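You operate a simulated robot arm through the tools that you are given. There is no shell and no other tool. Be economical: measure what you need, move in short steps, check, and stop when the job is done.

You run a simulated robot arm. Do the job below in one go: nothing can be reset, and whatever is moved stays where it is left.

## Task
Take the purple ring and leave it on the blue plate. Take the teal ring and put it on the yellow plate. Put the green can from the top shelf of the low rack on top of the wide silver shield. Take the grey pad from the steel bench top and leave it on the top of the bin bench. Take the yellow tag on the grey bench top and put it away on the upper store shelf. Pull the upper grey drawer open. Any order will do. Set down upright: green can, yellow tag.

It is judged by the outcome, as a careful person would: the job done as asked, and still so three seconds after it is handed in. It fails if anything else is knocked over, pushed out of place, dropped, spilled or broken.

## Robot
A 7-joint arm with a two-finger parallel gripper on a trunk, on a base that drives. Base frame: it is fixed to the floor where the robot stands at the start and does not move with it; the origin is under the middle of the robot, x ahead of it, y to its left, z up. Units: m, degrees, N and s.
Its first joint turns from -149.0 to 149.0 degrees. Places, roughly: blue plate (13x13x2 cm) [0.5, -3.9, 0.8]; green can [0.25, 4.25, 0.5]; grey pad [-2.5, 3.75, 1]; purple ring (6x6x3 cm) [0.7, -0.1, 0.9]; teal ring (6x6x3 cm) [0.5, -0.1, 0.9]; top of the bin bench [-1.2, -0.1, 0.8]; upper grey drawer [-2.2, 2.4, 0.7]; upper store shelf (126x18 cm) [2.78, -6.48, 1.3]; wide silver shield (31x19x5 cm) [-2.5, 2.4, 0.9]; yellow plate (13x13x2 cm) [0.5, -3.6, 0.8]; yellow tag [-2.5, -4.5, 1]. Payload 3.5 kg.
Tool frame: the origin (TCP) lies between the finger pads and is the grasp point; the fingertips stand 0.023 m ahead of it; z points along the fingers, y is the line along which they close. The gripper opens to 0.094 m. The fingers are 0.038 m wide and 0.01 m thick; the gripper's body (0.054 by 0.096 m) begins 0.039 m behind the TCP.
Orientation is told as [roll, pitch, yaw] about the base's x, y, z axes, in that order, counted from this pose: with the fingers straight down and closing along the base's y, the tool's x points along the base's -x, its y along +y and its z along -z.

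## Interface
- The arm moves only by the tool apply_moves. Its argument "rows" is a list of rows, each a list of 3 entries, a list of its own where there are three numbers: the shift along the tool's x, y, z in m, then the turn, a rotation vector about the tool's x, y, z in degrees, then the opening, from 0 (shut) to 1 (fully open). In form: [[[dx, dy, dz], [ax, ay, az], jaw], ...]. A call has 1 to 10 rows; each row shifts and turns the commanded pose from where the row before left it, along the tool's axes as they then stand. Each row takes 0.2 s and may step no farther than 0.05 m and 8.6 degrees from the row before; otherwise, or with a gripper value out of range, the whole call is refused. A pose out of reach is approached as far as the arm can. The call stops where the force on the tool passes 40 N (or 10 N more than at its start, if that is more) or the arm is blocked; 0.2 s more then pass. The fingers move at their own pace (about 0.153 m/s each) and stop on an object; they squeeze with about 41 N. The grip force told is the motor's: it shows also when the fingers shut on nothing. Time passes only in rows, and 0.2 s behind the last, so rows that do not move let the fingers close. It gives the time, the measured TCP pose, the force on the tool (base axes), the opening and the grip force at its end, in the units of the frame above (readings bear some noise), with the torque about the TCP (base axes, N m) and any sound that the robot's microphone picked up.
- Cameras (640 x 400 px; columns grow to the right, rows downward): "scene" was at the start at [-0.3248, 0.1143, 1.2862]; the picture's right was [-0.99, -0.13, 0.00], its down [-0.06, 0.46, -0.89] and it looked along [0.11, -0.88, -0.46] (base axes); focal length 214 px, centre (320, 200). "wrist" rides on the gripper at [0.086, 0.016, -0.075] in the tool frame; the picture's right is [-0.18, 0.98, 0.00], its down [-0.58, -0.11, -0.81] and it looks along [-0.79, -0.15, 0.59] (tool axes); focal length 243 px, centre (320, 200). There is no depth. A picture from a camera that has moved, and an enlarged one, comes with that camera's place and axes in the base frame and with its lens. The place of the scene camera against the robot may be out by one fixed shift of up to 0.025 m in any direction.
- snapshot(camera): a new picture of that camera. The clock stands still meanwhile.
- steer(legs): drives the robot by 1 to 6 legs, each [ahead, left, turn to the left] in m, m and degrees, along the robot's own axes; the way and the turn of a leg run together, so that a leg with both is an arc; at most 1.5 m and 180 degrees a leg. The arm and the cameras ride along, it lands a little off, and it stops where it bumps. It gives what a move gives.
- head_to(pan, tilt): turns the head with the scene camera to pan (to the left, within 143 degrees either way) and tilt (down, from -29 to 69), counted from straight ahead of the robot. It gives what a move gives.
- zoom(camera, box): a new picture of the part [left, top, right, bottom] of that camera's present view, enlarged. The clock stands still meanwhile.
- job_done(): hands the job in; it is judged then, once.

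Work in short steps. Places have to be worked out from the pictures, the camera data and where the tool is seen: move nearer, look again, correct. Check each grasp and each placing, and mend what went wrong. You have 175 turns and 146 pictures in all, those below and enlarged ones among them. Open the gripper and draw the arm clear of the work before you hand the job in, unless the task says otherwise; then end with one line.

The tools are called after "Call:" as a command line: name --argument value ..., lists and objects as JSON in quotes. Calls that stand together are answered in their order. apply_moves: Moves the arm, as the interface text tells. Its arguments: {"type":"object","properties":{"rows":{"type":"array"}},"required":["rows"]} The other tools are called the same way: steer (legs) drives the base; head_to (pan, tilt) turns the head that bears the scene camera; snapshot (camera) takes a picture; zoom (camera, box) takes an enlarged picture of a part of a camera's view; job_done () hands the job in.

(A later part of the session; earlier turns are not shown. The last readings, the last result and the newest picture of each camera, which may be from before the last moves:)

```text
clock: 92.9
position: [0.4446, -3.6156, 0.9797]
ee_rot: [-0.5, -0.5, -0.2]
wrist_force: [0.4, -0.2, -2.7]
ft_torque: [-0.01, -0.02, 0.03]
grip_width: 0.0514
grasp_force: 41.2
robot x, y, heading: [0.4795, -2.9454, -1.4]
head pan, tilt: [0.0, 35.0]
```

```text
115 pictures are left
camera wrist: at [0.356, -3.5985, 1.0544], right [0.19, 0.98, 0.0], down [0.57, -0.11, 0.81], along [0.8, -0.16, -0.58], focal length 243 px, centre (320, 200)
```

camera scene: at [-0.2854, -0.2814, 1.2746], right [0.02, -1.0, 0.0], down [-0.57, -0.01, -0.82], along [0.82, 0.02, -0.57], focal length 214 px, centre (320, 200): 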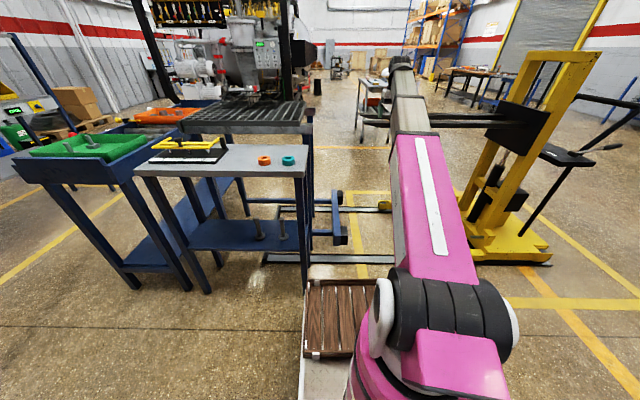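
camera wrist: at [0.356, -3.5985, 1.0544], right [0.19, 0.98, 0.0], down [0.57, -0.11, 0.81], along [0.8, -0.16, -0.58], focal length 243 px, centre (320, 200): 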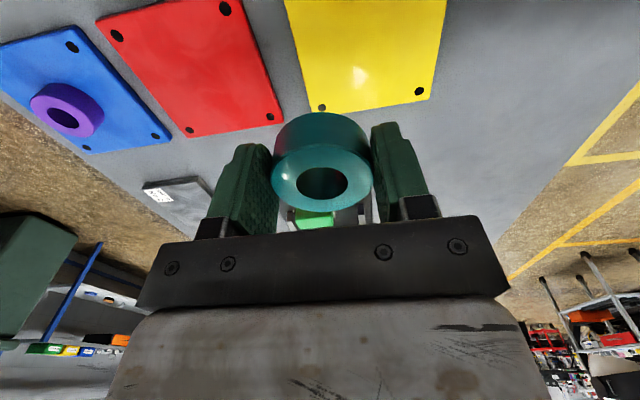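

Yellow plate centre ≈(0.46,-3.575). I align and lower.

Call:
apply_moves --rows '[[[-0.018, 0.04, 0], [0, 0, 0], 0], [[0, 0, 0.04], [0, 0, 0], 0], [[0, 0, 0.04], [0, 0, 0], 0], [[0, 0, 0.04], [0, 0, 0], 0], [[0, 0, 0.012], [0, 0, 0], 0], [[0, 0, 0.004], [0, 0, 0], 0], [[0, 0, 0.004], [0, 0, 0], 0]]'

Call:
snapshot --camera "wrist"

```text
clock: 94.5
position: [0.4627, -3.576, 0.8395]
ee_rot: [-0.2, -0.5, -0.4]
wrist_force: [0.4, -0.3, -1.3]
ft_torque: [-0.01, -0.03, 0.0]
grip_width: 0.0516
grasp_force: 41.0
robot x, y, heading: [0.4787, -2.9482, -1.4]
head pan, tilt: [0.0, 35.0]
```

```text
114 pictures are left
camera wrist: at [0.3749, -3.5602, 0.9137], right [0.19, 0.98, 0.0], down [0.57, -0.11, 0.81], along [0.8, -0.16, -0.58], focal length 243 px, centre (320, 200)
```

wrist: 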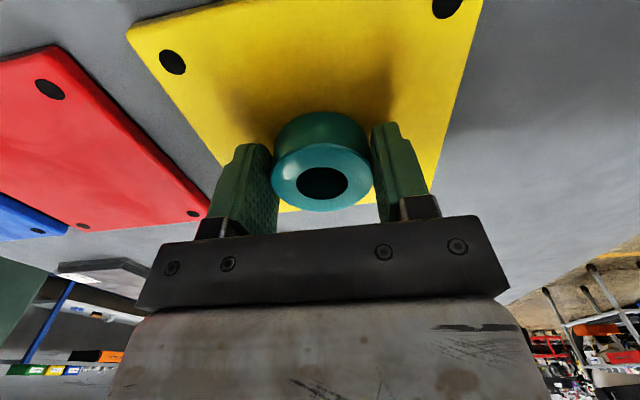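

Centred on the yellow plate. Last few millimetres, release and lift.

Call:
apply_moves --rows '[[[0, 0, 0.003], [0, 0, 0], 0], [[0, 0, 0], [0, 0, 0], 0.8], [[0, 0, 0], [0, 0, 0], 0.8], [[0, 0, -0.03], [0, 0, 0], 0.8], [[0, 0, -0.04], [0, 0, 0], 0.8], [[0.02, -0.03, -0.03], [0, 0, 0], 0.8], [[0.02, -0.04, -0.02], [0, 0, 0], 0.8], [[0, -0.04, -0.02], [0, 0, 0], 0.8]]'

Call:
snapshot --camera "wrist"

```text
clock: 96.3
position: [0.4219, -3.6848, 0.9766]
ee_rot: [-0.3, -0.5, -0.3]
wrist_force: [0.9, 0.7, -0.6]
ft_torque: [0.0, 0.01, 0.01]
grip_width: 0.0752
grasp_force: 0.0
robot x, y, heading: [0.48, -2.9507, -1.3]
head pan, tilt: [0.0, 35.0]
```

```text
113 pictures are left
camera wrist: at [0.3333, -3.6681, 1.0511], right [0.19, 0.98, 0.0], down [0.57, -0.11, 0.81], along [0.8, -0.16, -0.58], focal length 243 px, centre (320, 200)
```

wrist: 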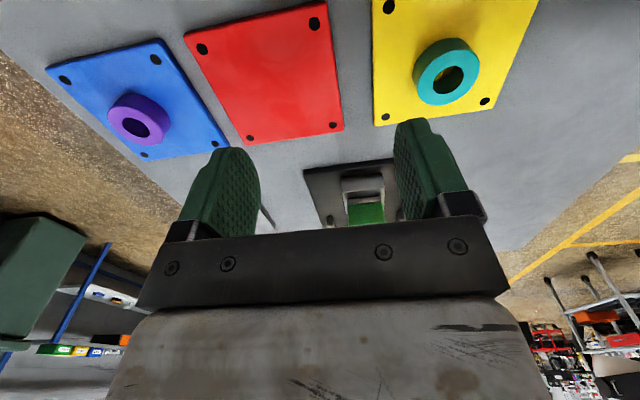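

Teal ring placed. I raise the arm and look toward the tag's bench (-2.5,-4.5).

Call:
apply_moves --rows '[[[0, -0.02, -0.03], [0, 0, 0], 0.8], [[0, -0.02, -0.03], [0, 0, 0], 0.8], [[-0.02, -0.02, -0.02], [0, 0, 0], 0.8]]'

Call:
head_to --pan -140 --tilt 20

Call:
snapshot --camera "scene"

```text
clock: 97.1
position: [0.441, -3.7462, 1.0575]
ee_rot: [-0.5, -0.6, -0.2]
wrist_force: [0.5, -0.4, -0.5]
ft_torque: [0.03, 0.0, -0.01]
grip_width: 0.0753
grasp_force: 0.0
robot x, y, heading: [0.4796, -2.9499, -1.1]
head pan, tilt: [0.0, 35.0]
```

```text
clock: 99.3
position: [0.4386, -3.7465, 1.0566]
ee_rot: [-0.4, -0.5, -0.2]
wrist_force: [-0.8, -0.1, 0.6]
ft_torque: [0.01, -0.01, 0.01]
grip_width: 0.0752
grasp_force: 0.1
robot x, y, heading: [0.4799, -2.9499, -1.1]
head pan, tilt: [-140.0, 20.0]
```

```text
112 pictures are left
camera scene: at [0.0755, -2.7956, 1.2985], right [-0.63, 0.78, 0.0], down [0.27, 0.21, -0.94], along [-0.73, -0.59, -0.34], focal length 214 px, centre (320, 200)
```

scene: 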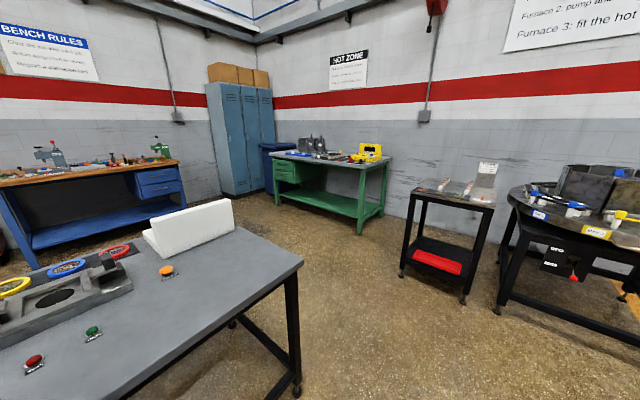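

The bench at pixel (340,150) — the green-legged bench with grey top — matches. Zoom in.

Call:
zoom --camera "scene" --box '[260, 125, 404, 215]'

```text
4.44 times, centred on (332, 170) of scene
camera zoom: at [0.0755, -2.7956, 1.2985], right [-0.63, 0.78, 0.0], down [0.27, 0.21, -0.94], along [-0.73, -0.59, -0.34], focal length 953 px, centre (267, 333)
```

zoom: 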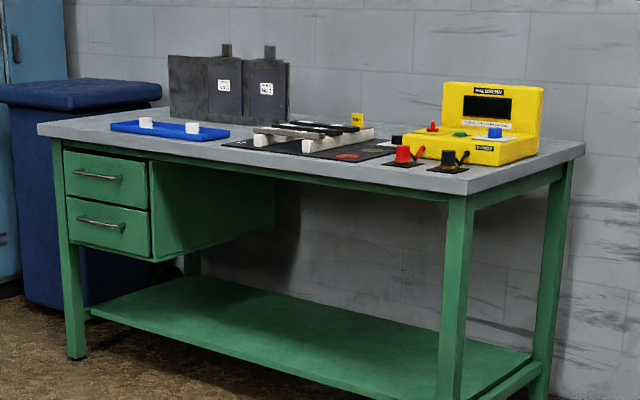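

The tag is at about (-2.55,-4.55) on that bench (front edge x≈-1.95). To pass between tables I first swing the arm to about -40° bearing, then drive back off the table and turn.

Call:
apply_moves --rows '[[[-0.047, 0.009, 0], [0, 0, 0], 0.8], [[-0.047, 0.009, 0], [0, 0, 0], 0.8], [[-0.047, 0.009, 0], [0, 0, 0], 0.8], [[-0.047, 0.009, 0], [0, 0, 0], 0.8], [[-0.047, 0.009, 0], [0, 0, 0], 0.8], [[-0.047, 0.009, 0], [0, 0, 0], 0.8], [[-0.047, 0.009, 0], [0, 0, 0], 0.8], [[-0.047, 0.009, 0], [0, 0, 0], 0.8], [[-0.036, 0.028, 0], [0, 0, 0], 0.8], [[-0.036, 0.028, 0], [0, 0, 0], 0.8]]'

Call:
apply_moves --rows '[[[-0.036, 0.028, 0], [0, 0, 0], 0.8], [[-0.036, 0.028, 0], [0, 0, 0], 0.8], [[-0.036, 0.028, 0], [0, 0, 0], 0.8], [[-0.036, 0.028, 0], [0, 0, 0], 0.8], [[-0.03, 0.035, 0], [0, 0, 0], 0.8], [[-0.03, 0.035, 0], [0, 0, 0], 0.8]]'

Call:
steer --legs '[[0, 0.7, 0], [-0.9, 0, 0], [0, 0, -89]]'

Call:
head_to --pan -25 --tilt 30

Call:
snapshot --camera "scene"

```text
clock: 101.5
position: [0.8906, -3.6188, 1.0622]
ee_rot: [-0.3, -0.5, -0.3]
wrist_force: [0.5, 0.0, 0.3]
ft_torque: [0.0, -0.04, 0.01]
grip_width: 0.0749
grasp_force: 0.1
robot x, y, heading: [0.4815, -2.9504, -1.4]
head pan, tilt: [-140.0, 20.0]
```

```text
clock: 102.9
position: [1.0947, -3.4372, 1.0614]
ee_rot: [-0.4, -0.6, -0.3]
wrist_force: [0.5, -1.2, 0.5]
ft_torque: [-0.03, 0.01, 0.02]
grip_width: 0.0754
grasp_force: 0.1
robot x, y, heading: [0.4799, -2.9476, -1.7]
head pan, tilt: [-140.0, 20.0]
```

```text
clock: 114.9
position: [-0.8804, -2.8389, 1.0603]
ee_rot: [-0.4, -0.5, -89.8]
wrist_force: [-0.7, -0.9, -0.3]
ft_torque: [0.0, -0.01, 0.01]
grip_width: 0.0753
grasp_force: 0.0
robot x, y, heading: [-0.3962, -2.2221, -91.0]
head pan, tilt: [-140.0, 20.0]
```

```text
clock: 116.8
position: [-0.8806, -2.8388, 1.0602]
ee_rot: [-0.3, -0.5, -89.8]
wrist_force: [-0.3, 0.6, -0.1]
ft_torque: [-0.02, 0.0, 0.01]
grip_width: 0.0751
grasp_force: 0.0
robot x, y, heading: [-0.3985, -2.2181, -90.7]
head pan, tilt: [-25.0, 30.0]
```

```text
110 pictures are left
camera scene: at [-0.2503, -1.9583, 1.2825], right [-0.9, 0.44, 0.0], down [0.22, 0.45, -0.87], along [-0.38, -0.78, -0.5], focal length 214 px, centre (320, 200)
```

scene: 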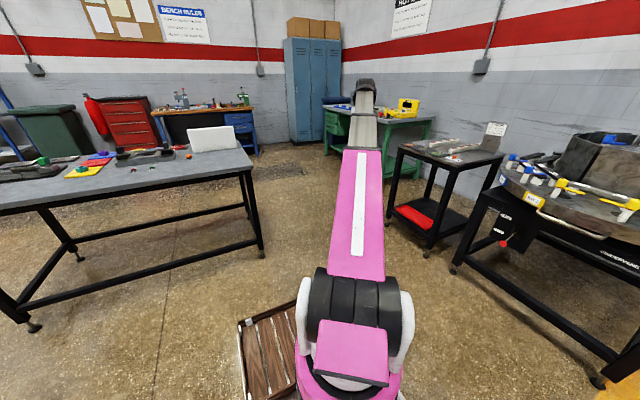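

Gap between tables is x∈(-1.6,-0.42). I drive through at x≈-0.97 down to y≈-4.3.

Call:
steer --legs '[[0, -0.57, 0.7], [1.1, 0, 0], [1.0, 0, 0]]'

Call:
head_to --pan -90 --tilt 25

Call:
snapshot --camera "scene"

```text
clock: 130.2
position: [-1.4345, -4.9492, 1.06]
ee_rot: [-0.5, -0.4, -88.4]
wrist_force: [0.0, -0.1, 0.9]
ft_torque: [0.04, -0.02, -0.01]
grip_width: 0.0754
grasp_force: 0.1
robot x, y, heading: [-0.9681, -4.3201, -89.5]
head pan, tilt: [-25.0, 30.0]
```

```text
clock: 131.5
position: [-1.4352, -4.9505, 1.061]
ee_rot: [-0.4, -0.6, -88.4]
wrist_force: [0.0, -0.8, 1.0]
ft_torque: [-0.01, 0.01, -0.05]
grip_width: 0.0752
grasp_force: 0.0
robot x, y, heading: [-0.9671, -4.3249, -89.5]
head pan, tilt: [-90.0, 25.0]
```

```text
109 pictures are left
camera scene: at [-0.8794, -3.9739, 1.2904], right [-0.01, 1.0, 0.0], down [0.42, 0.0, -0.91], along [-0.91, -0.01, -0.42], focal length 214 px, centre (320, 200)
```

scene: 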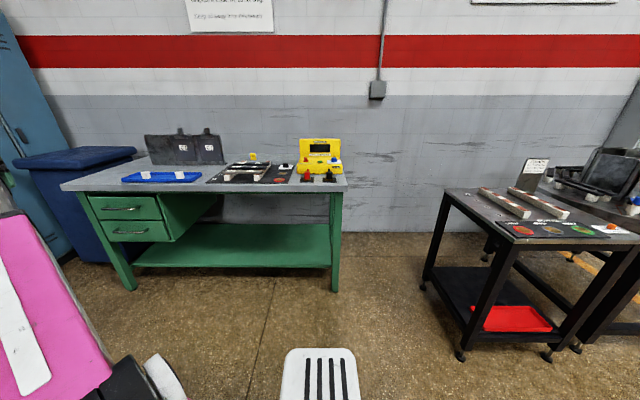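

Call:
zoom --camera "scene" --box '[120, 115, 360, 265]'

```text
2.67 times, centred on (240, 190) of scene
camera zoom: at [-0.8794, -3.9739, 1.2904], right [-0.01, 1.0, 0.0], down [0.42, 0.0, -0.91], along [-0.91, -0.01, -0.42], focal length 572 px, centre (533, 227)
```

zoom: 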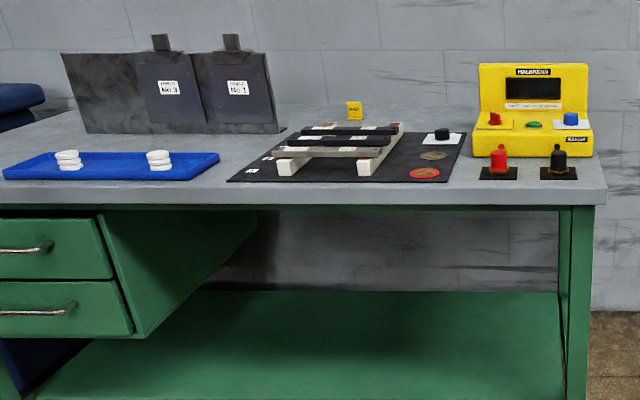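

The yellow tag stands behind the bar fixture, at about (-2.45,-4.49). I swing the arm toward the bench side while still clear, then drive sideways in.

Call:
apply_moves --rows '[[[0.033, -0.033, 0], [0, 0, 0], 0.8], [[0.033, -0.033, 0], [0, 0, 0], 0.8], [[0.033, -0.033, 0], [0, 0, 0], 0.8], [[0.033, -0.033, 0], [0, 0, 0], 0.8], [[0.033, -0.033, 0], [0, 0, 0], 0.8], [[0.033, -0.033, 0], [0, 0, 0], 0.8], [[0.033, -0.033, 0], [0, 0, 0], 0.8], [[0.043, -0.013, 0], [0, 0, 0], 0.8], [[0.043, -0.013, 0], [0, 0, 0], 0.8], [[0.043, -0.013, 0], [0, 0, 0], 0.8]]'

Call:
apply_moves --rows '[[[0.043, -0.013, 0], [0, 0, 0], 0.8], [[0.043, -0.013, 0], [0, 0, 0], 0.8], [[0.043, -0.008, 0], [0, 0, 0], 0.8], [[0.043, -0.002, 0], [0, 0, 0], 0.8]]'

Call:
steer --legs '[[0.08, -0.62, 0]]'

Call:
snapshot --camera "wrist"

Call:
snapshot --camera "scene"

```text
clock: 133.7
position: [-1.7154, -4.5982, 1.0583]
ee_rot: [-0.4, -0.5, -88.4]
wrist_force: [0.2, 0.4, -0.6]
ft_torque: [-0.01, 0.02, 0.01]
grip_width: 0.0753
grasp_force: 0.1
robot x, y, heading: [-0.9652, -4.3196, -89.3]
head pan, tilt: [-90.0, 25.0]
```

```text
clock: 134.7
position: [-1.7571, -4.4248, 1.0569]
ee_rot: [-0.5, -0.5, -88.4]
wrist_force: [-0.7, 1.1, -0.5]
ft_torque: [-0.01, 0.0, -0.02]
grip_width: 0.0754
grasp_force: 0.0
robot x, y, heading: [-0.9663, -4.3181, -89.5]
head pan, tilt: [-90.0, 25.0]
```

```text
clock: 138.2
position: [-2.3717, -4.53, 1.0572]
ee_rot: [-0.4, -0.6, -87.6]
wrist_force: [-0.1, 0.0, -0.4]
ft_torque: [0.04, -0.01, 0.01]
grip_width: 0.0751
grasp_force: 0.1
robot x, y, heading: [-1.5858, -4.4102, -88.2]
head pan, tilt: [-90.0, 25.0]
```

```text
107 pictures are left
camera wrist: at [-2.3595, -4.4425, 1.1314], right [0.99, -0.14, 0.0], down [-0.08, -0.58, 0.81], along [-0.12, -0.8, -0.58], focal length 243 px, centre (320, 200)
```

wrist: 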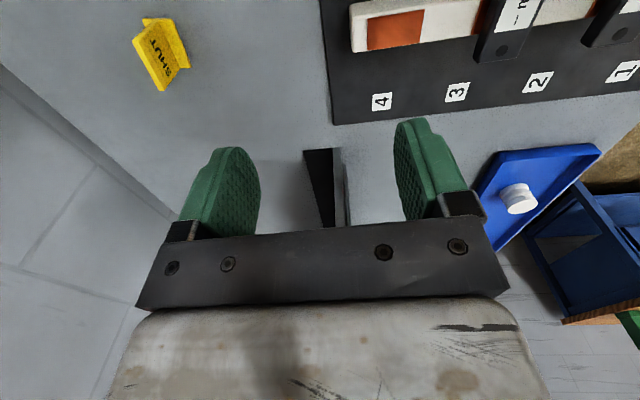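

```text
106 pictures are left
camera scene: at [-1.5022, -4.0631, 1.2904], right [-0.03, 1.0, 0.0], down [0.42, 0.01, -0.91], along [-0.91, -0.02, -0.42], focal length 214 px, centre (320, 200)
```

scene: 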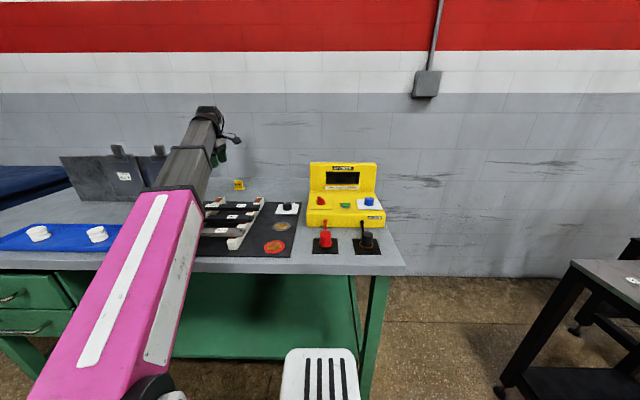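

The tag ("SHUT") is at the wrist view's upper left. Zoom on it.

Call:
zoom --camera "wrist" --box '[100, 0, 228, 120]'

Call:
zoom --camera "scene" --box '[200, 160, 280, 210]'

```text
3.33 times, centred on (164, 60) of wrist
camera zoom: at [-2.3595, -4.4425, 1.1314], right [0.99, -0.14, 0.0], down [-0.08, -0.58, 0.81], along [-0.12, -0.8, -0.58], focal length 809 px, centre (840, 667)
```

zoom: 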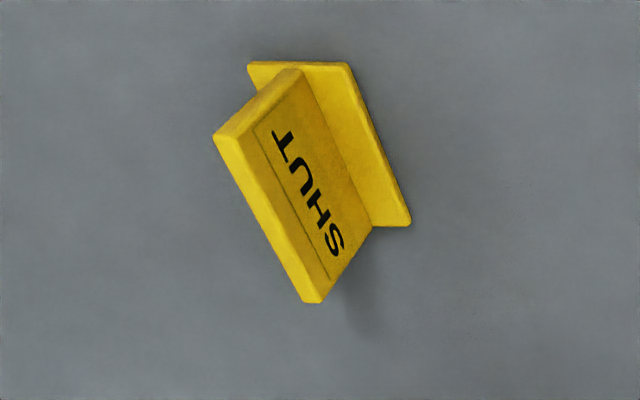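

```text
8.00 times, centred on (240, 185) of scene
camera zoom: at [-1.5022, -4.0631, 1.2904], right [-0.03, 1.0, 0.0], down [0.42, 0.01, -0.91], along [-0.91, -0.02, -0.42], focal length 1716 px, centre (960, 320)
```

zoom: 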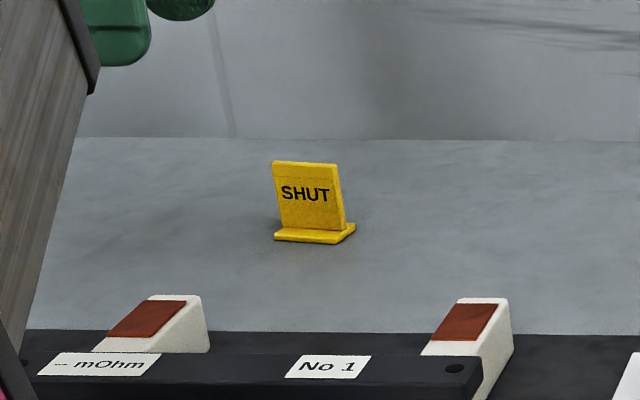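

Tag: upright plate at (-2.535,-4.531), top z≈0.897, rotated about 10°. I move the base 5 cm nearer, then position the gripper with a 12° turn and look again.

Call:
steer --legs '[[0, -0.05, 0]]'

Call:
apply_moves --rows '[[[0.025, -0.03, 0.01], [0, 0, 6], 0.8], [[0.025, -0.03, 0.02], [0, 0, 6], 0.8], [[0.01, -0.03, 0.02], [0, 0, 0], 0.8], [[0, 0, 0.03], [0, 0, 0], 0.8]]'

Call:
snapshot --camera "wrist"

```text
clock: 139.1
position: [-2.4199, -4.5329, 1.0568]
ee_rot: [-0.3, -0.5, -87.5]
wrist_force: [-0.8, 0.9, -0.5]
ft_torque: [-0.01, 0.05, 0.01]
grip_width: 0.0751
grasp_force: 0.1
robot x, y, heading: [-1.634, -4.4126, -88.5]
head pan, tilt: [-90.0, 25.0]
```

```text
clock: 140.1
position: [-2.5101, -4.469, 0.9751]
ee_rot: [-0.3, -0.6, -99.4]
wrist_force: [-0.1, -0.2, 0.6]
ft_torque: [0.0, -0.01, 0.02]
grip_width: 0.0753
grasp_force: 0.1
robot x, y, heading: [-1.6381, -4.4117, -88.5]
head pan, tilt: [-90.0, 25.0]
```

```text
103 pictures are left
camera wrist: at [-2.4795, -4.3859, 1.0492], right [0.94, -0.34, 0.0], down [-0.2, -0.55, 0.81], along [-0.28, -0.76, -0.58], focal length 243 px, centre (320, 200)
```

wrist: 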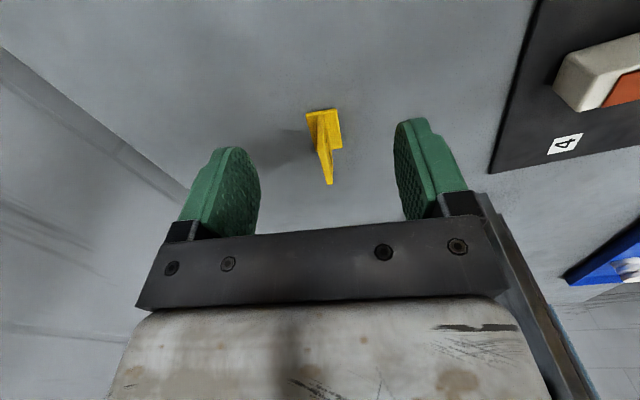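

Call:
zoom --camera "wrist" --box '[260, 80, 404, 210]'

```text
3.08 times, centred on (332, 145) of wrist
camera zoom: at [-2.4795, -4.3859, 1.0492], right [0.94, -0.34, 0.0], down [-0.2, -0.55, 0.81], along [-0.28, -0.76, -0.58], focal length 746 px, centre (283, 369)
```

zoom: 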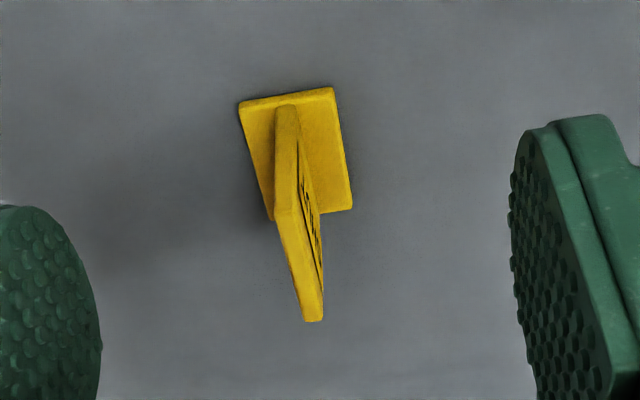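

Tag centre refined to (-2.531,-4.540), orientation matches the fingers. Move above it and down.

Call:
apply_moves --rows '[[[-0.036, -0.005, 0], [0, 0, 0], 0.8], [[-0.037, -0.004, 0], [0, 0, 0], 0.8], [[0, 0, 0.035], [0, 0, 0], 0.8], [[0, 0, 0.03], [0, 0, 0], 0.8]]'

Call:
snapshot --camera "wrist"

```text
clock: 141.1
position: [-2.5311, -4.5383, 0.9124]
ee_rot: [-0.2, -0.6, -99.4]
wrist_force: [0.6, 0.9, -0.1]
ft_torque: [0.02, -0.01, 0.02]
grip_width: 0.0751
grasp_force: 0.0
robot x, y, heading: [-1.6377, -4.4106, -88.2]
head pan, tilt: [-90.0, 25.0]
```

```text
101 pictures are left
camera wrist: at [-2.5007, -4.4563, 0.9865], right [0.94, -0.34, 0.0], down [-0.2, -0.55, 0.81], along [-0.28, -0.76, -0.58], focal length 243 px, centre (320, 200)
```

wrist: 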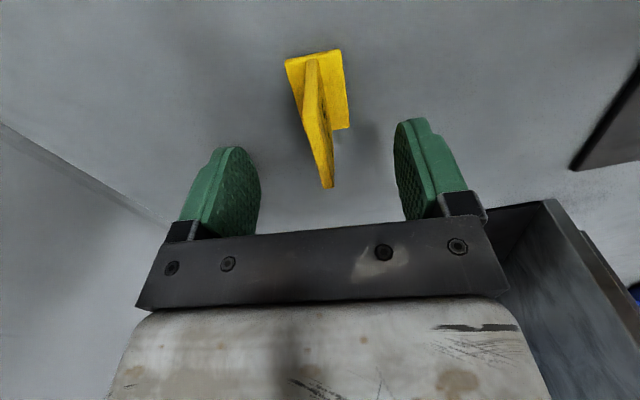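

Aligned. Down 2.5 cm and close.

Call:
apply_moves --rows '[[[0, 0, 0.015], [0, 0, 0], 0.8], [[0, 0, 0.01], [0, 0, 0], 0.8], [[0, 0, 0], [0, 0, 0], 0], [[0, 0, 0], [0, 0, 0], 0], [[0, 0, 0], [0, 0, 0], 0]]'

Call:
snapshot --camera "wrist"

```text
clock: 142.3
position: [-2.5309, -4.5403, 0.8863]
ee_rot: [-0.2, -0.6, -99.4]
wrist_force: [-0.6, 0.5, 0.5]
ft_torque: [-0.02, 0.01, -0.02]
grip_width: 0.0264
grasp_force: 41.2
robot x, y, heading: [-1.6381, -4.407, -88.5]
head pan, tilt: [-90.0, 25.0]
```

```text
100 pictures are left
camera wrist: at [-2.5002, -4.4574, 0.9609], right [0.94, -0.34, 0.0], down [-0.2, -0.55, 0.81], along [-0.28, -0.76, -0.58], focal length 243 px, centre (320, 200)
```

wrist: 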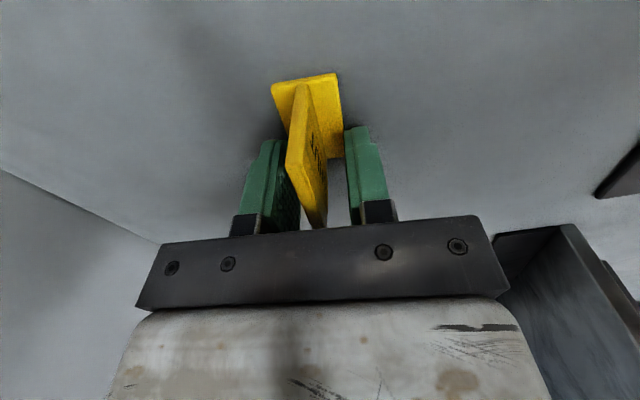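

Width 0.026 means the tips caught the foot rather than the plate. I open, raise 1 cm and close on the plate.

Call:
apply_moves --rows '[[[0, 0, 0], [0, 0, 0], 0.6], [[0, 0, 0], [0, 0, 0], 0.6], [[0, 0, -0.01], [0, 0, 0], 0.6], [[0, 0, 0], [0, 0, 0], 0], [[0, 0, 0], [0, 0, 0], 0], [[0, 0, 0], [0, 0, 0], 0]]'

Call:
snapshot --camera "wrist"

```text
clock: 143.7
position: [-2.5297, -4.5389, 0.8958]
ee_rot: [-0.1, -0.6, -99.4]
wrist_force: [0.0, 0.7, 0.8]
ft_torque: [0.0, 0.01, 0.0]
grip_width: 0.0046
grasp_force: 40.4
robot x, y, heading: [-1.6346, -4.4124, -88.4]
head pan, tilt: [-90.0, 25.0]
```

```text
99 pictures are left
camera wrist: at [-2.5003, -4.4565, 0.9712], right [0.94, -0.34, 0.0], down [-0.2, -0.55, 0.81], along [-0.28, -0.76, -0.58], focal length 243 px, centre (320, 200)
```

wrist: 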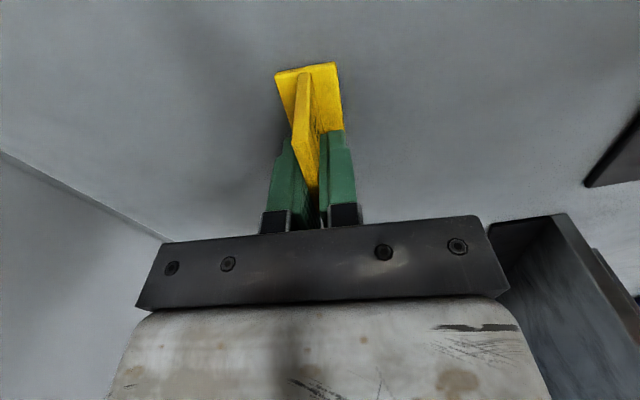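

Now gripping the plate (4.6 mm). Lift slowly and check.

Call:
apply_moves --rows '[[[0, 0, -0.03], [0, 0, 0], 0], [[0, 0, -0.04], [0, 0, 0], 0], [[0, 0, -0.04], [0, 0, 0], 0], [[0, 0, -0.04], [0, 0, 0], 0], [[0, 0.02, -0.04], [0, 0, 0], 0], [[0, 0.03, -0.03], [0, 0, 0], 0]]'

Call:
snapshot --camera "wrist"

Call:
head_to --pan 40 --tilt 20

Call:
snapshot --camera "scene"

```text
clock: 145.1
position: [-2.4793, -4.5445, 1.1167]
ee_rot: [-0.3, -0.7, -99.4]
wrist_force: [0.0, 0.6, 0.8]
ft_torque: [0.0, 0.03, 0.02]
grip_width: 0.0052
grasp_force: 40.9
robot x, y, heading: [-1.6362, -4.4106, -88.5]
head pan, tilt: [-90.0, 25.0]
```

```text
98 pictures are left
camera wrist: at [-2.4494, -4.4614, 1.1924], right [0.94, -0.34, 0.0], down [-0.2, -0.55, 0.81], along [-0.28, -0.76, -0.58], focal length 243 px, centre (320, 200)
```

wrist: 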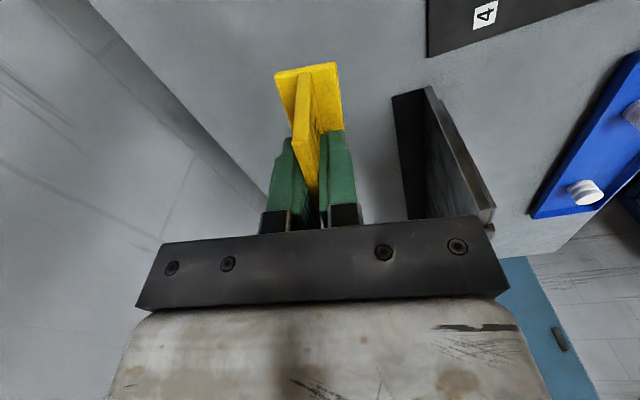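

```text
clock: 147.2
position: [-2.4796, -4.544, 1.1175]
ee_rot: [-0.2, -0.6, -99.5]
wrist_force: [0.7, 0.3, -0.8]
ft_torque: [-0.02, 0.01, 0.01]
grip_width: 0.0049
grasp_force: 41.2
robot x, y, heading: [-1.6319, -4.4109, -88.5]
head pan, tilt: [40.0, 20.0]
```

```text
97 pictures are left
camera scene: at [-1.3988, -4.1314, 1.2985], right [-0.75, -0.66, 0.0], down [-0.23, 0.26, -0.94], along [0.62, -0.7, -0.34], focal length 214 px, centre (320, 200)
```

scene: 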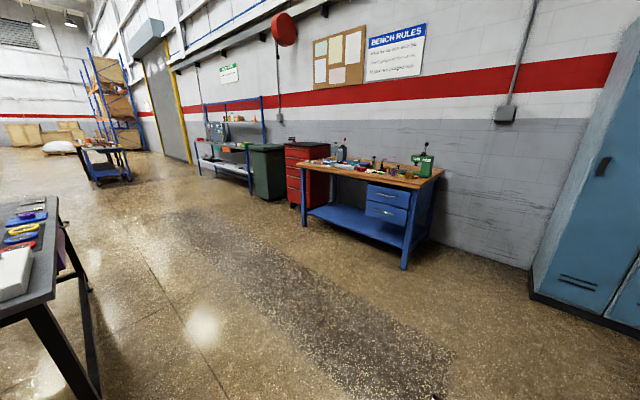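

Tag held safely. I back off from the bench and drive toward the store shelf, arm trailing.

Call:
steer --legs '[[0, 0.7, 0], [0.5, 0, -1.5], [0, 1.4, 0], [0, 1.0, 0]]'

Call:
head_to --pan 35 --tilt 15

Call:
snapshot --camera "scene"

```text
clock: 165.1
position: [0.6406, -4.9976, 1.1162]
ee_rot: [-0.2, -0.6, -102.5]
wrist_force: [0.2, -0.2, 0.5]
ft_torque: [0.01, 0.02, -0.01]
grip_width: 0.0047
grasp_force: 40.9
robot x, y, heading: [1.4889, -4.9101, -91.7]
head pan, tilt: [40.0, 20.0]
```

```text
clock: 165.7
position: [0.6417, -4.9966, 1.1173]
ee_rot: [-0.3, -0.7, -102.5]
wrist_force: [1.2, -0.2, -0.7]
ft_torque: [0.02, 0.03, 0.01]
grip_width: 0.0052
grasp_force: 41.1
robot x, y, heading: [1.4914, -4.9114, -91.4]
head pan, tilt: [35.0, 15.0]
```

```text
96 pictures are left
camera scene: at [1.7367, -4.65, 1.3066], right [-0.83, -0.55, 0.0], down [-0.14, 0.22, -0.97], along [0.53, -0.81, -0.26], focal length 214 px, centre (320, 200)
```

scene: 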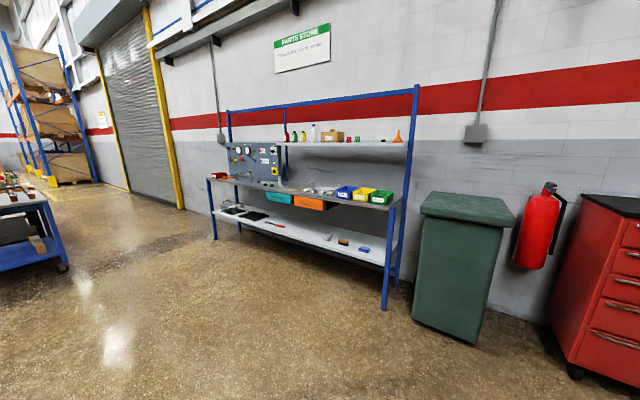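

Call:
zoom --camera "scene" --box '[200, 75, 440, 225]'

```text
2.67 times, centred on (320, 150) of scene
camera zoom: at [1.7367, -4.65, 1.3066], right [-0.83, -0.55, 0.0], down [-0.14, 0.22, -0.97], along [0.53, -0.81, -0.26], focal length 572 px, centre (320, 333)
```

zoom: 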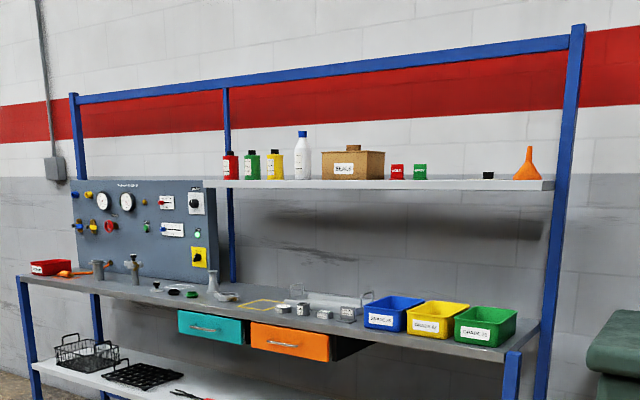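

Shelf at z≈1.30 with a free gap at x≈2.34–2.51 between the green tag and a black item. I test tool-down reach at that height here in free space.

Call:
apply_moves --rows '[[[0, 0, -0.045], [0, 0, 0], 0], [[0, 0, -0.045], [0, 0, 0], 0], [[0, 0, -0.045], [0, 0, 0], 0], [[0, 0, -0.045], [0, 0, 0], 0], [[0, 0, -0.045], [0, 0, 0], 0], [[0, 0, -0.045], [0, 0, 0], 0], [[0, 0, -0.03], [0, 0, 0], 0]]'

```text
clock: 167.3
position: [0.5813, -5.0069, 1.2981]
ee_rot: [-5.2, -2.6, -102.4]
wrist_force: [0.3, -0.2, 0.2]
ft_torque: [0.04, 0.03, -0.01]
grip_width: 0.0048
grasp_force: 41.0
out of reach, approached as far as the arm can: row 2, 3, 4, 5, 6, 7
robot x, y, heading: [1.4977, -4.9104, -91.4]
head pan, tilt: [35.0, 15.0]
```

Pushed outward: too short a radius for that height. I try a longer radius.

Call:
apply_moves --rows '[[[0, -0.04, 0], [0, 0, 0], 0], [[0, -0.04, 0], [0, 0, 0], 0], [[0, -0.04, 0], [0, 0, 0], 0], [[0, 0, 0], [0, 0, 0], 0], [[0, 0, 0], [0, 0, 0], 0]]'

```text
clock: 168.5
position: [0.4616, -4.9802, 1.2942]
ee_rot: [-3.0, -1.7, -102.4]
wrist_force: [0.1, 0.5, 0.0]
ft_torque: [0.0, -0.01, 0.01]
grip_width: 0.005
grasp_force: 40.8
out of reach, approached as far as the arm can: row 1
robot x, y, heading: [1.4948, -4.9119, -91.5]
head pan, tilt: [35.0, 15.0]
```

Call:
apply_moves --rows '[[[0, 0, -0.03], [0, 0, 0], 0], [[0, 0, -0.03], [0, 0, 0], 0], [[0, 0, -0.03], [0, 0, 0], 0], [[0, 0, 0], [0, 0, 0], 0]]'

Call:
head_to --pan -90 --tilt 0

Call:
snapshot --camera "scene"

```text
clock: 169.5
position: [0.4523, -4.981, 1.3612]
ee_rot: [-4.9, -2.4, -102.4]
wrist_force: [-0.3, -0.8, 0.2]
ft_torque: [-0.05, 0.02, 0.0]
grip_width: 0.0048
grasp_force: 40.8
out of reach, approached as far as the arm can: row 2, 3
robot x, y, heading: [1.4929, -4.9127, -91.5]
head pan, tilt: [35.0, 15.0]
```

```text
clock: 171.6
position: [0.4526, -4.98, 1.3614]
ee_rot: [-4.8, -2.4, -102.4]
wrist_force: [-0.4, 0.7, -0.2]
ft_torque: [0.0, -0.02, 0.02]
grip_width: 0.0048
grasp_force: 41.0
robot x, y, heading: [1.4935, -4.9124, -91.7]
head pan, tilt: [-90.0, 0.0]
```

```text
94 pictures are left
camera scene: at [1.5952, -4.5697, 1.3308], right [0.03, 1.0, 0.0], down [0.0, 0.0, -1.0], along [-1.0, 0.03, 0.0], focal length 214 px, centre (320, 200)
```

scene: 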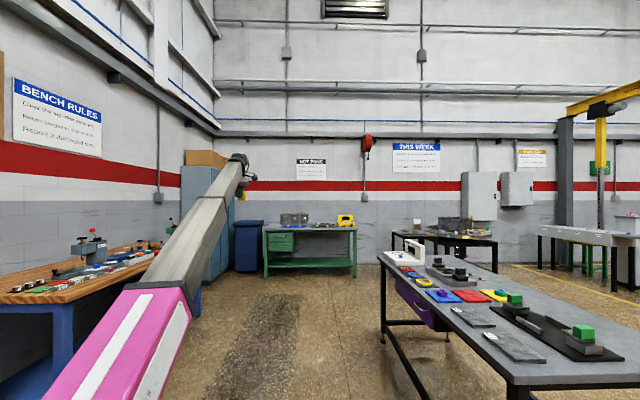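

At r≈1.04 the limit is wrist tilt; longer radius should reduce it. I extend further.

Call:
apply_moves --rows '[[[0, -0.04, 0], [0, 0, 0], 0], [[0, -0.04, 0], [0, 0, 0], 0], [[0, 0, 0], [0, 0, 0], 0], [[0, 0, 0], [0, 0, 0], 0]]'

```text
clock: 172.6
position: [0.3711, -4.9618, 1.3573]
ee_rot: [-3.1, -1.7, -102.5]
wrist_force: [-1.5, -0.7, 0.3]
ft_torque: [-0.01, 0.0, 0.0]
grip_width: 0.0049
grasp_force: 41.3
out of reach, approached as far as the arm can: row 1
robot x, y, heading: [1.4937, -4.9125, -91.7]
head pan, tilt: [-90.0, 0.0]
```

Call:
apply_moves --rows '[[[0, -0.04, -0.01], [1.2, 1.3, 0], 0], [[0, -0.03, -0.015], [1.1, 1.3, 0], 0], [[0, 0, 0], [0, 0, 0], 0], [[0, 0, 0], [0, 0, 0], 0]]'

```text
clock: 173.6
position: [0.3024, -4.9483, 1.3875]
ee_rot: [-5.2, 0.9, -102.6]
wrist_force: [0.0, -0.5, -0.6]
ft_torque: [0.03, 0.04, 0.03]
grip_width: 0.0047
grasp_force: 40.8
robot x, y, heading: [1.495, -4.9117, -91.5]
head pan, tilt: [-90.0, 0.0]
```

Reachable at r=1.19. The roll correction sign is reversed; fix the tilt.

Call:
apply_moves --rows '[[[0, 0, 0], [-2.6, -0.5, 0], 0], [[0, 0, 0], [-2.6, -0.4, 0], 0], [[0, 0, 0], [0, 0, 0], 0], [[0, 0, 0], [0, 0, 0], 0]]'

```text
clock: 174.6
position: [0.3012, -4.9481, 1.387]
ee_rot: [-3.3, 0.2, -102.6]
wrist_force: [0.4, 0.3, -0.2]
ft_torque: [0.03, 0.04, -0.01]
grip_width: 0.0049
grasp_force: 40.6
out of reach, approached as far as the arm can: row 2
robot x, y, heading: [1.4921, -4.9126, -91.5]
head pan, tilt: [-90.0, 0.0]
```

Residual tilt of 3° is fine. Now turn left to heading 0 (arm to -y) and move ahead to x≈2.36.

Call:
steer --legs '[[0, 0, 91.5], [0.87, 0, 0]]'

Call:
snapshot --camera "scene"

Call:
snapshot --camera "wrist"

```text
clock: 183.1
position: [2.4584, -6.0908, 1.387]
ee_rot: [-3.3, 0.2, -10.0]
wrist_force: [-1.2, 0.0, -0.5]
ft_torque: [0.01, -0.01, -0.02]
grip_width: 0.0049
grasp_force: 41.6
robot x, y, heading: [2.3726, -4.906, 0.8]
head pan, tilt: [-90.0, 0.0]
```

```text
93 pictures are left
camera scene: at [2.0321, -4.7945, 1.3308], right [-1.0, -0.02, 0.0], down [0.0, 0.0, -1.0], along [0.02, -1.0, 0.0], focal length 214 px, centre (320, 200)
```

scene: 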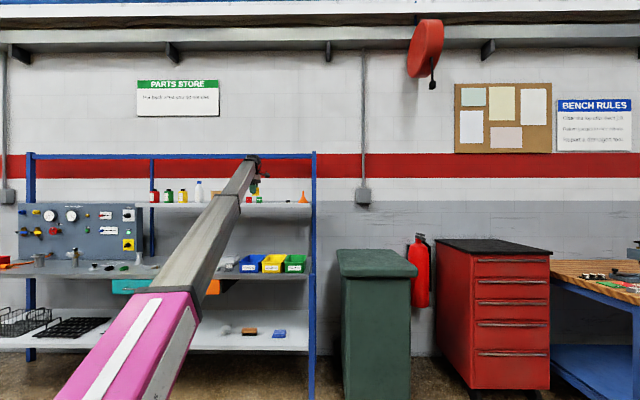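

```text
92 pictures are left
camera wrist: at [2.3768, -6.0567, 1.4617], right [0.35, 0.93, -0.06], down [0.56, -0.16, 0.81], along [0.75, -0.32, -0.58], focal length 243 px, centre (320, 200)
```

wrist: 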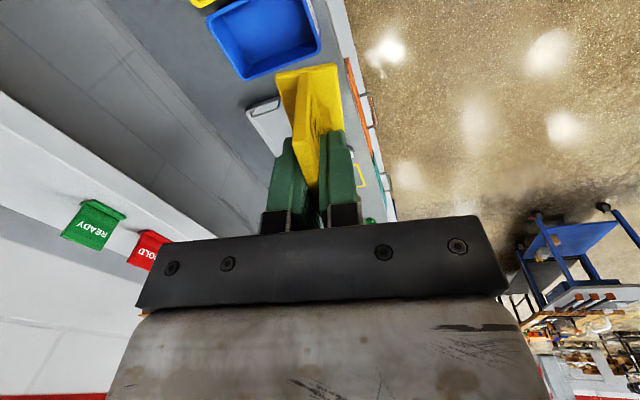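

The shelf's green tag is at x≈2.54, y≈-6.44, shelf front y≈-6.38. I drive right 0.30 m toward the free spot (2.43,-6.44).

Call:
steer --legs '[[-0.03, -0.3, 0]]'

Call:
snapshot --camera "wrist"

Call:
zoom --camera "scene" --box '[140, 130, 340, 255]'

```text
clock: 185.2
position: [2.4295, -6.3929, 1.3875]
ee_rot: [-3.3, 0.2, -10.5]
wrist_force: [0.0, -0.4, 0.2]
ft_torque: [0.0, 0.0, -0.01]
grip_width: 0.0047
grasp_force: 41.5
robot x, y, heading: [2.3429, -5.2111, 0.7]
head pan, tilt: [-90.0, 0.0]
```

```text
91 pictures are left
camera wrist: at [2.349, -6.358, 1.4617], right [0.36, 0.93, -0.06], down [0.56, -0.16, 0.81], along [0.75, -0.32, -0.58], focal length 243 px, centre (320, 200)
```

wrist: 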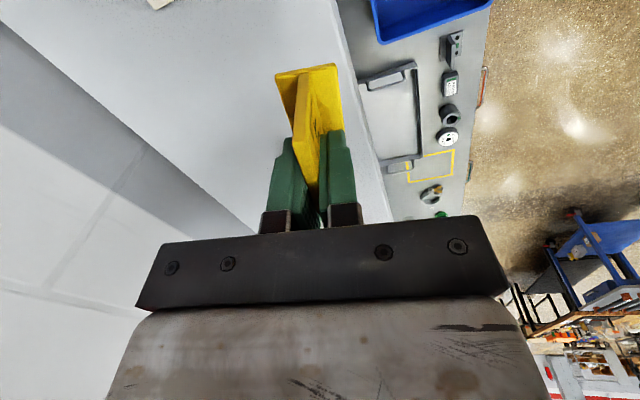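

```text
3.20 times, centred on (240, 192) of scene
camera zoom: at [2.007, -5.0951, 1.3308], right [-1.0, -0.01, 0.0], down [0.0, 0.0, -1.0], along [0.01, -1.0, 0.0], focal length 686 px, centre (576, 224)
```

zoom: 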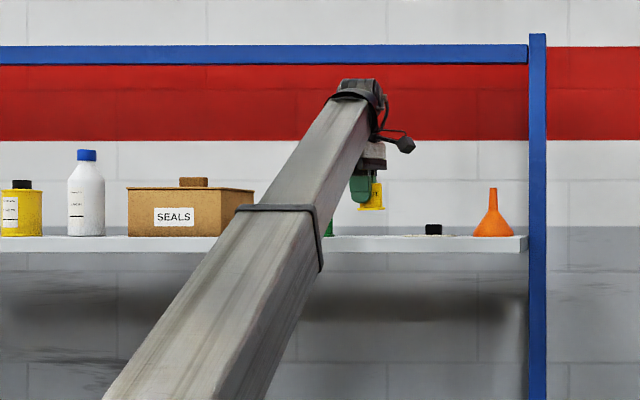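

Tag over the shelf's front edge; gap centre x≈2.41 confirmed. Extend 5.5 cm further in, remove the tilt, and begin lowering.

Call:
apply_moves --rows '[[[0, -0.03, 0], [0, 0, 0], 0], [[0, -0.027, 0], [-2, 0, 0], 0], [[0, 0, 0.015], [-1.3, 0, 0], 0], [[0, 0, 0], [0, 0, 0], 0]]'

Call:
zoom --camera "scene" --box '[200, 150, 300, 212]'

```text
clock: 186.2
position: [2.4162, -6.4124, 1.3443]
ee_rot: [-1.1, -0.1, -10.2]
wrist_force: [-0.1, 0.5, -0.5]
ft_torque: [-0.03, 0.0, 0.0]
grip_width: 0.0052
grasp_force: 41.1
out of reach, approached as far as the arm can: row 1, 2, 3
robot x, y, heading: [2.3458, -5.2048, 1.0]
head pan, tilt: [-90.0, 0.0]
```

```text
6.40 times, centred on (250, 181) of scene
camera zoom: at [2.007, -5.0951, 1.3308], right [-1.0, -0.01, 0.0], down [0.0, 0.0, -1.0], along [0.01, -1.0, 0.0], focal length 1373 px, centre (768, 322)
```

zoom: 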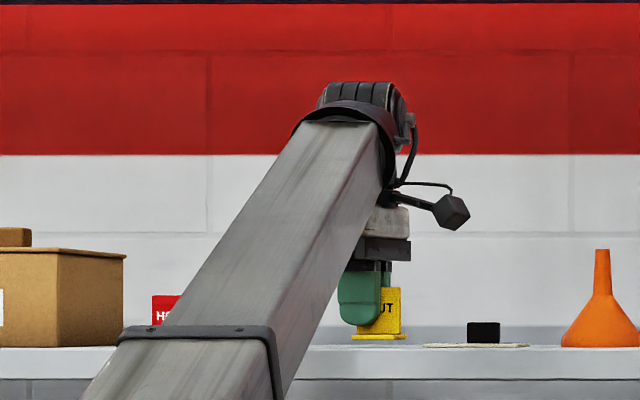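

Arm is at full stretch (r≈1.21), so I use the base for the last 4 cm, after a small raise.

Call:
apply_moves --rows '[[[0, 0.005, -0.012], [0, 0, 0], 0], [[0, 0, 0], [0, 0, 0], 0]]'

Call:
steer --legs '[[0, -0.045, 0]]'

Call:
snapshot --camera "wrist"

Call:
zoom --camera "scene" --box '[200, 150, 300, 212]'

```text
clock: 186.8
position: [2.4168, -6.4132, 1.3497]
ee_rot: [-1.3, -0.2, -10.3]
wrist_force: [-0.2, 0.2, -0.1]
ft_torque: [0.0, 0.01, -0.01]
grip_width: 0.0049
grasp_force: 40.5
out of reach, approached as far as the arm can: row 1
robot x, y, heading: [2.3466, -5.2027, 1.0]
head pan, tilt: [-90.0, 0.0]
```

```text
clock: 187.7
position: [2.4189, -6.4573, 1.3494]
ee_rot: [-1.3, -0.2, -10.3]
wrist_force: [0.0, 0.6, -0.3]
ft_torque: [0.01, 0.02, -0.01]
grip_width: 0.0048
grasp_force: 41.3
robot x, y, heading: [2.3471, -5.2471, 1.2]
head pan, tilt: [-90.0, 0.0]
```

```text
88 pictures are left
camera wrist: at [2.3361, -6.4256, 1.4244], right [0.36, 0.93, -0.02], down [0.55, -0.19, 0.81], along [0.75, -0.3, -0.59], focal length 243 px, centre (320, 200)
```

wrist: 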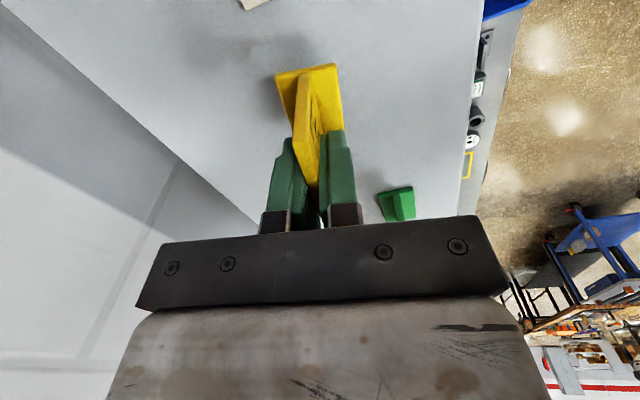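

```text
6.40 times, centred on (250, 181) of scene
camera zoom: at [2.0076, -5.1397, 1.3308], right [-1.0, -0.01, 0.0], down [0.0, 0.0, -1.0], along [0.01, -1.0, 0.0], focal length 1373 px, centre (768, 322)
```

zoom: 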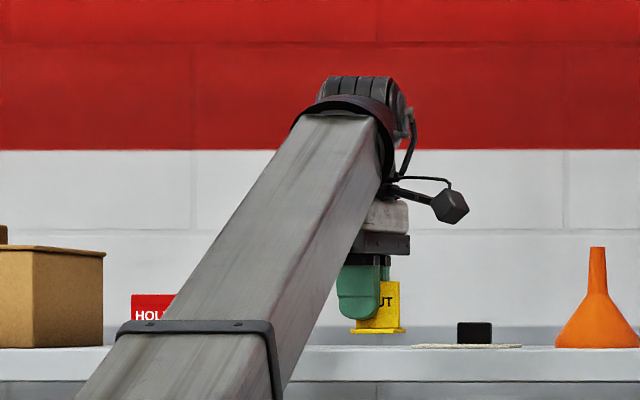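

Shift 1.5 cm away from the black item's paper and lower gently to contact.

Call:
apply_moves --rows '[[[-0.015, 0, 0], [0, 0, 0], 0], [[0, 0, 0.004], [0, 0, 0], 0], [[0, 0, 0.003], [0, 0, 0], 0], [[0, 0, 0.003], [0, 0, 0], 0]]'

Call:
zoom --camera "scene" --box '[200, 150, 300, 212]'

```text
clock: 188.7
position: [2.4324, -6.4577, 1.3383]
ee_rot: [-1.4, -0.3, -10.1]
wrist_force: [-0.9, -0.5, -0.1]
ft_torque: [0.03, -0.02, 0.01]
grip_width: 0.0048
grasp_force: 41.0
out of reach, approached as far as the arm can: row 1
robot x, y, heading: [2.3454, -5.249, 1.0]
head pan, tilt: [-90.0, 0.0]
```

```text
6.40 times, centred on (250, 181) of scene
camera zoom: at [2.0076, -5.1398, 1.3308], right [-1.0, -0.01, 0.0], down [0.0, 0.0, -1.0], along [0.01, -1.0, 0.0], focal length 1373 px, centre (768, 322)
```

zoom: 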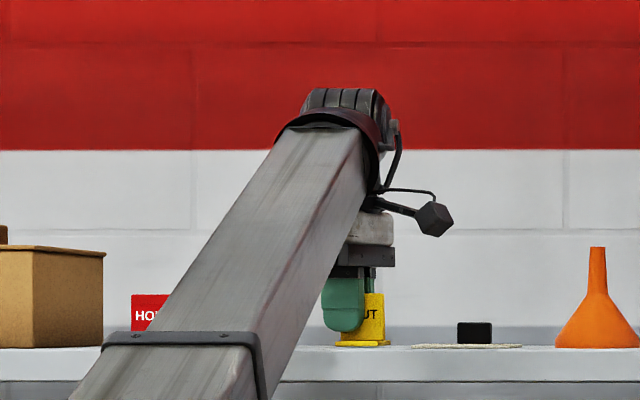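

Nearly touching; continue in 2 mm steps.

Call:
apply_moves --rows '[[[0, 0, 0.002], [0, 0, 0], 0], [[0, 0, 0.002], [0, 0, 0], 0], [[0, 0, 0.002], [0, 0, 0], 0]]'

```text
clock: 189.4
position: [2.4335, -6.4572, 1.3352]
ee_rot: [-1.4, -0.2, -10.2]
wrist_force: [-1.4, -7.7, 33.2]
ft_torque: [0.2, 0.09, 0.05]
grip_width: 0.0052
grasp_force: 41.0
robot x, y, heading: [2.3449, -5.2513, 0.9]
head pan, tilt: [-90.0, 0.0]
```

Contact (33 N). Release with modest opening and rise straight up.

Call:
apply_moves --rows '[[[0, 0, -0.001], [0, 0, 0], 0.1], [[0, 0, 0], [0, 0, 0], 0.35], [[0, 0, 0], [0, 0, 0], 0.35], [[0, 0, -0.01], [0, 0, 0], 0.35], [[0, 0, -0.015], [0, 0, 0], 0.35]]'

Call:
zoom --camera "scene" --box '[200, 150, 300, 212]'

Call:
snapshot --camera "wrist"

```text
clock: 190.7
position: [2.4322, -6.4537, 1.3563]
ee_rot: [-1.7, -0.3, -10.2]
wrist_force: [0.1, -0.9, 0.3]
ft_torque: [-0.03, -0.01, 0.04]
grip_width: 0.033
grasp_force: 0.1
robot x, y, heading: [2.3465, -5.2487, 0.8]
head pan, tilt: [-90.0, 0.0]
```

```text
6.40 times, centred on (250, 181) of scene
camera zoom: at [2.0076, -5.1397, 1.3308], right [-1.0, -0.01, 0.0], down [0.0, 0.0, -1.0], along [0.01, -1.0, 0.0], focal length 1373 px, centre (768, 322)
```

zoom: 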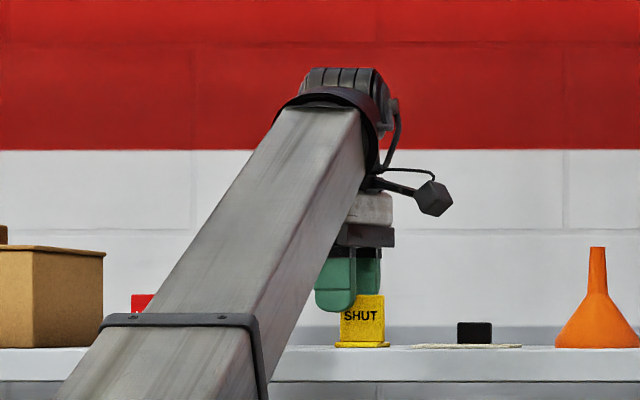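

```text
84 pictures are left
camera wrist: at [2.3501, -6.421, 1.4313], right [0.36, 0.93, -0.03], down [0.55, -0.19, 0.81], along [0.75, -0.3, -0.58], focal length 243 px, centre (320, 200)
```

wrist: 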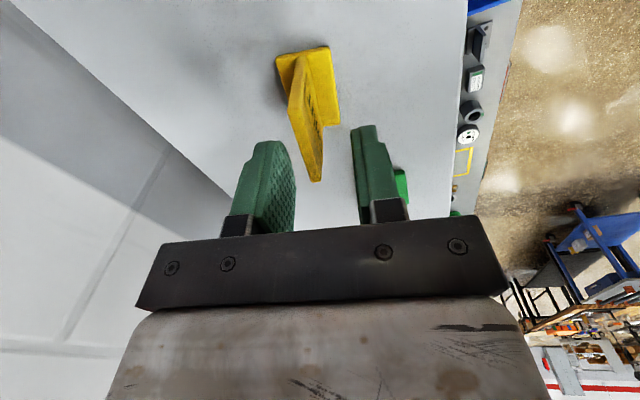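

Tag stands upright. Raise a bit more, then back off with the base.

Call:
apply_moves --rows '[[[0, 0, -0.012], [0, 0, 0], 0.35], [[0, 0, -0.012], [0, 0, 0], 0.35], [[0, 0, -0.012], [0, 0, 0], 0.35]]'

```text
clock: 191.4
position: [2.4323, -6.4481, 1.3727]
ee_rot: [-2.3, -0.5, -10.1]
wrist_force: [-0.5, -0.3, -0.1]
ft_torque: [0.04, -0.03, -0.03]
grip_width: 0.0326
grasp_force: 0.0
out of reach, approached as far as the arm can: row 1, 2, 3
robot x, y, heading: [2.3422, -5.2502, 0.8]
head pan, tilt: [-90.0, 0.0]
```

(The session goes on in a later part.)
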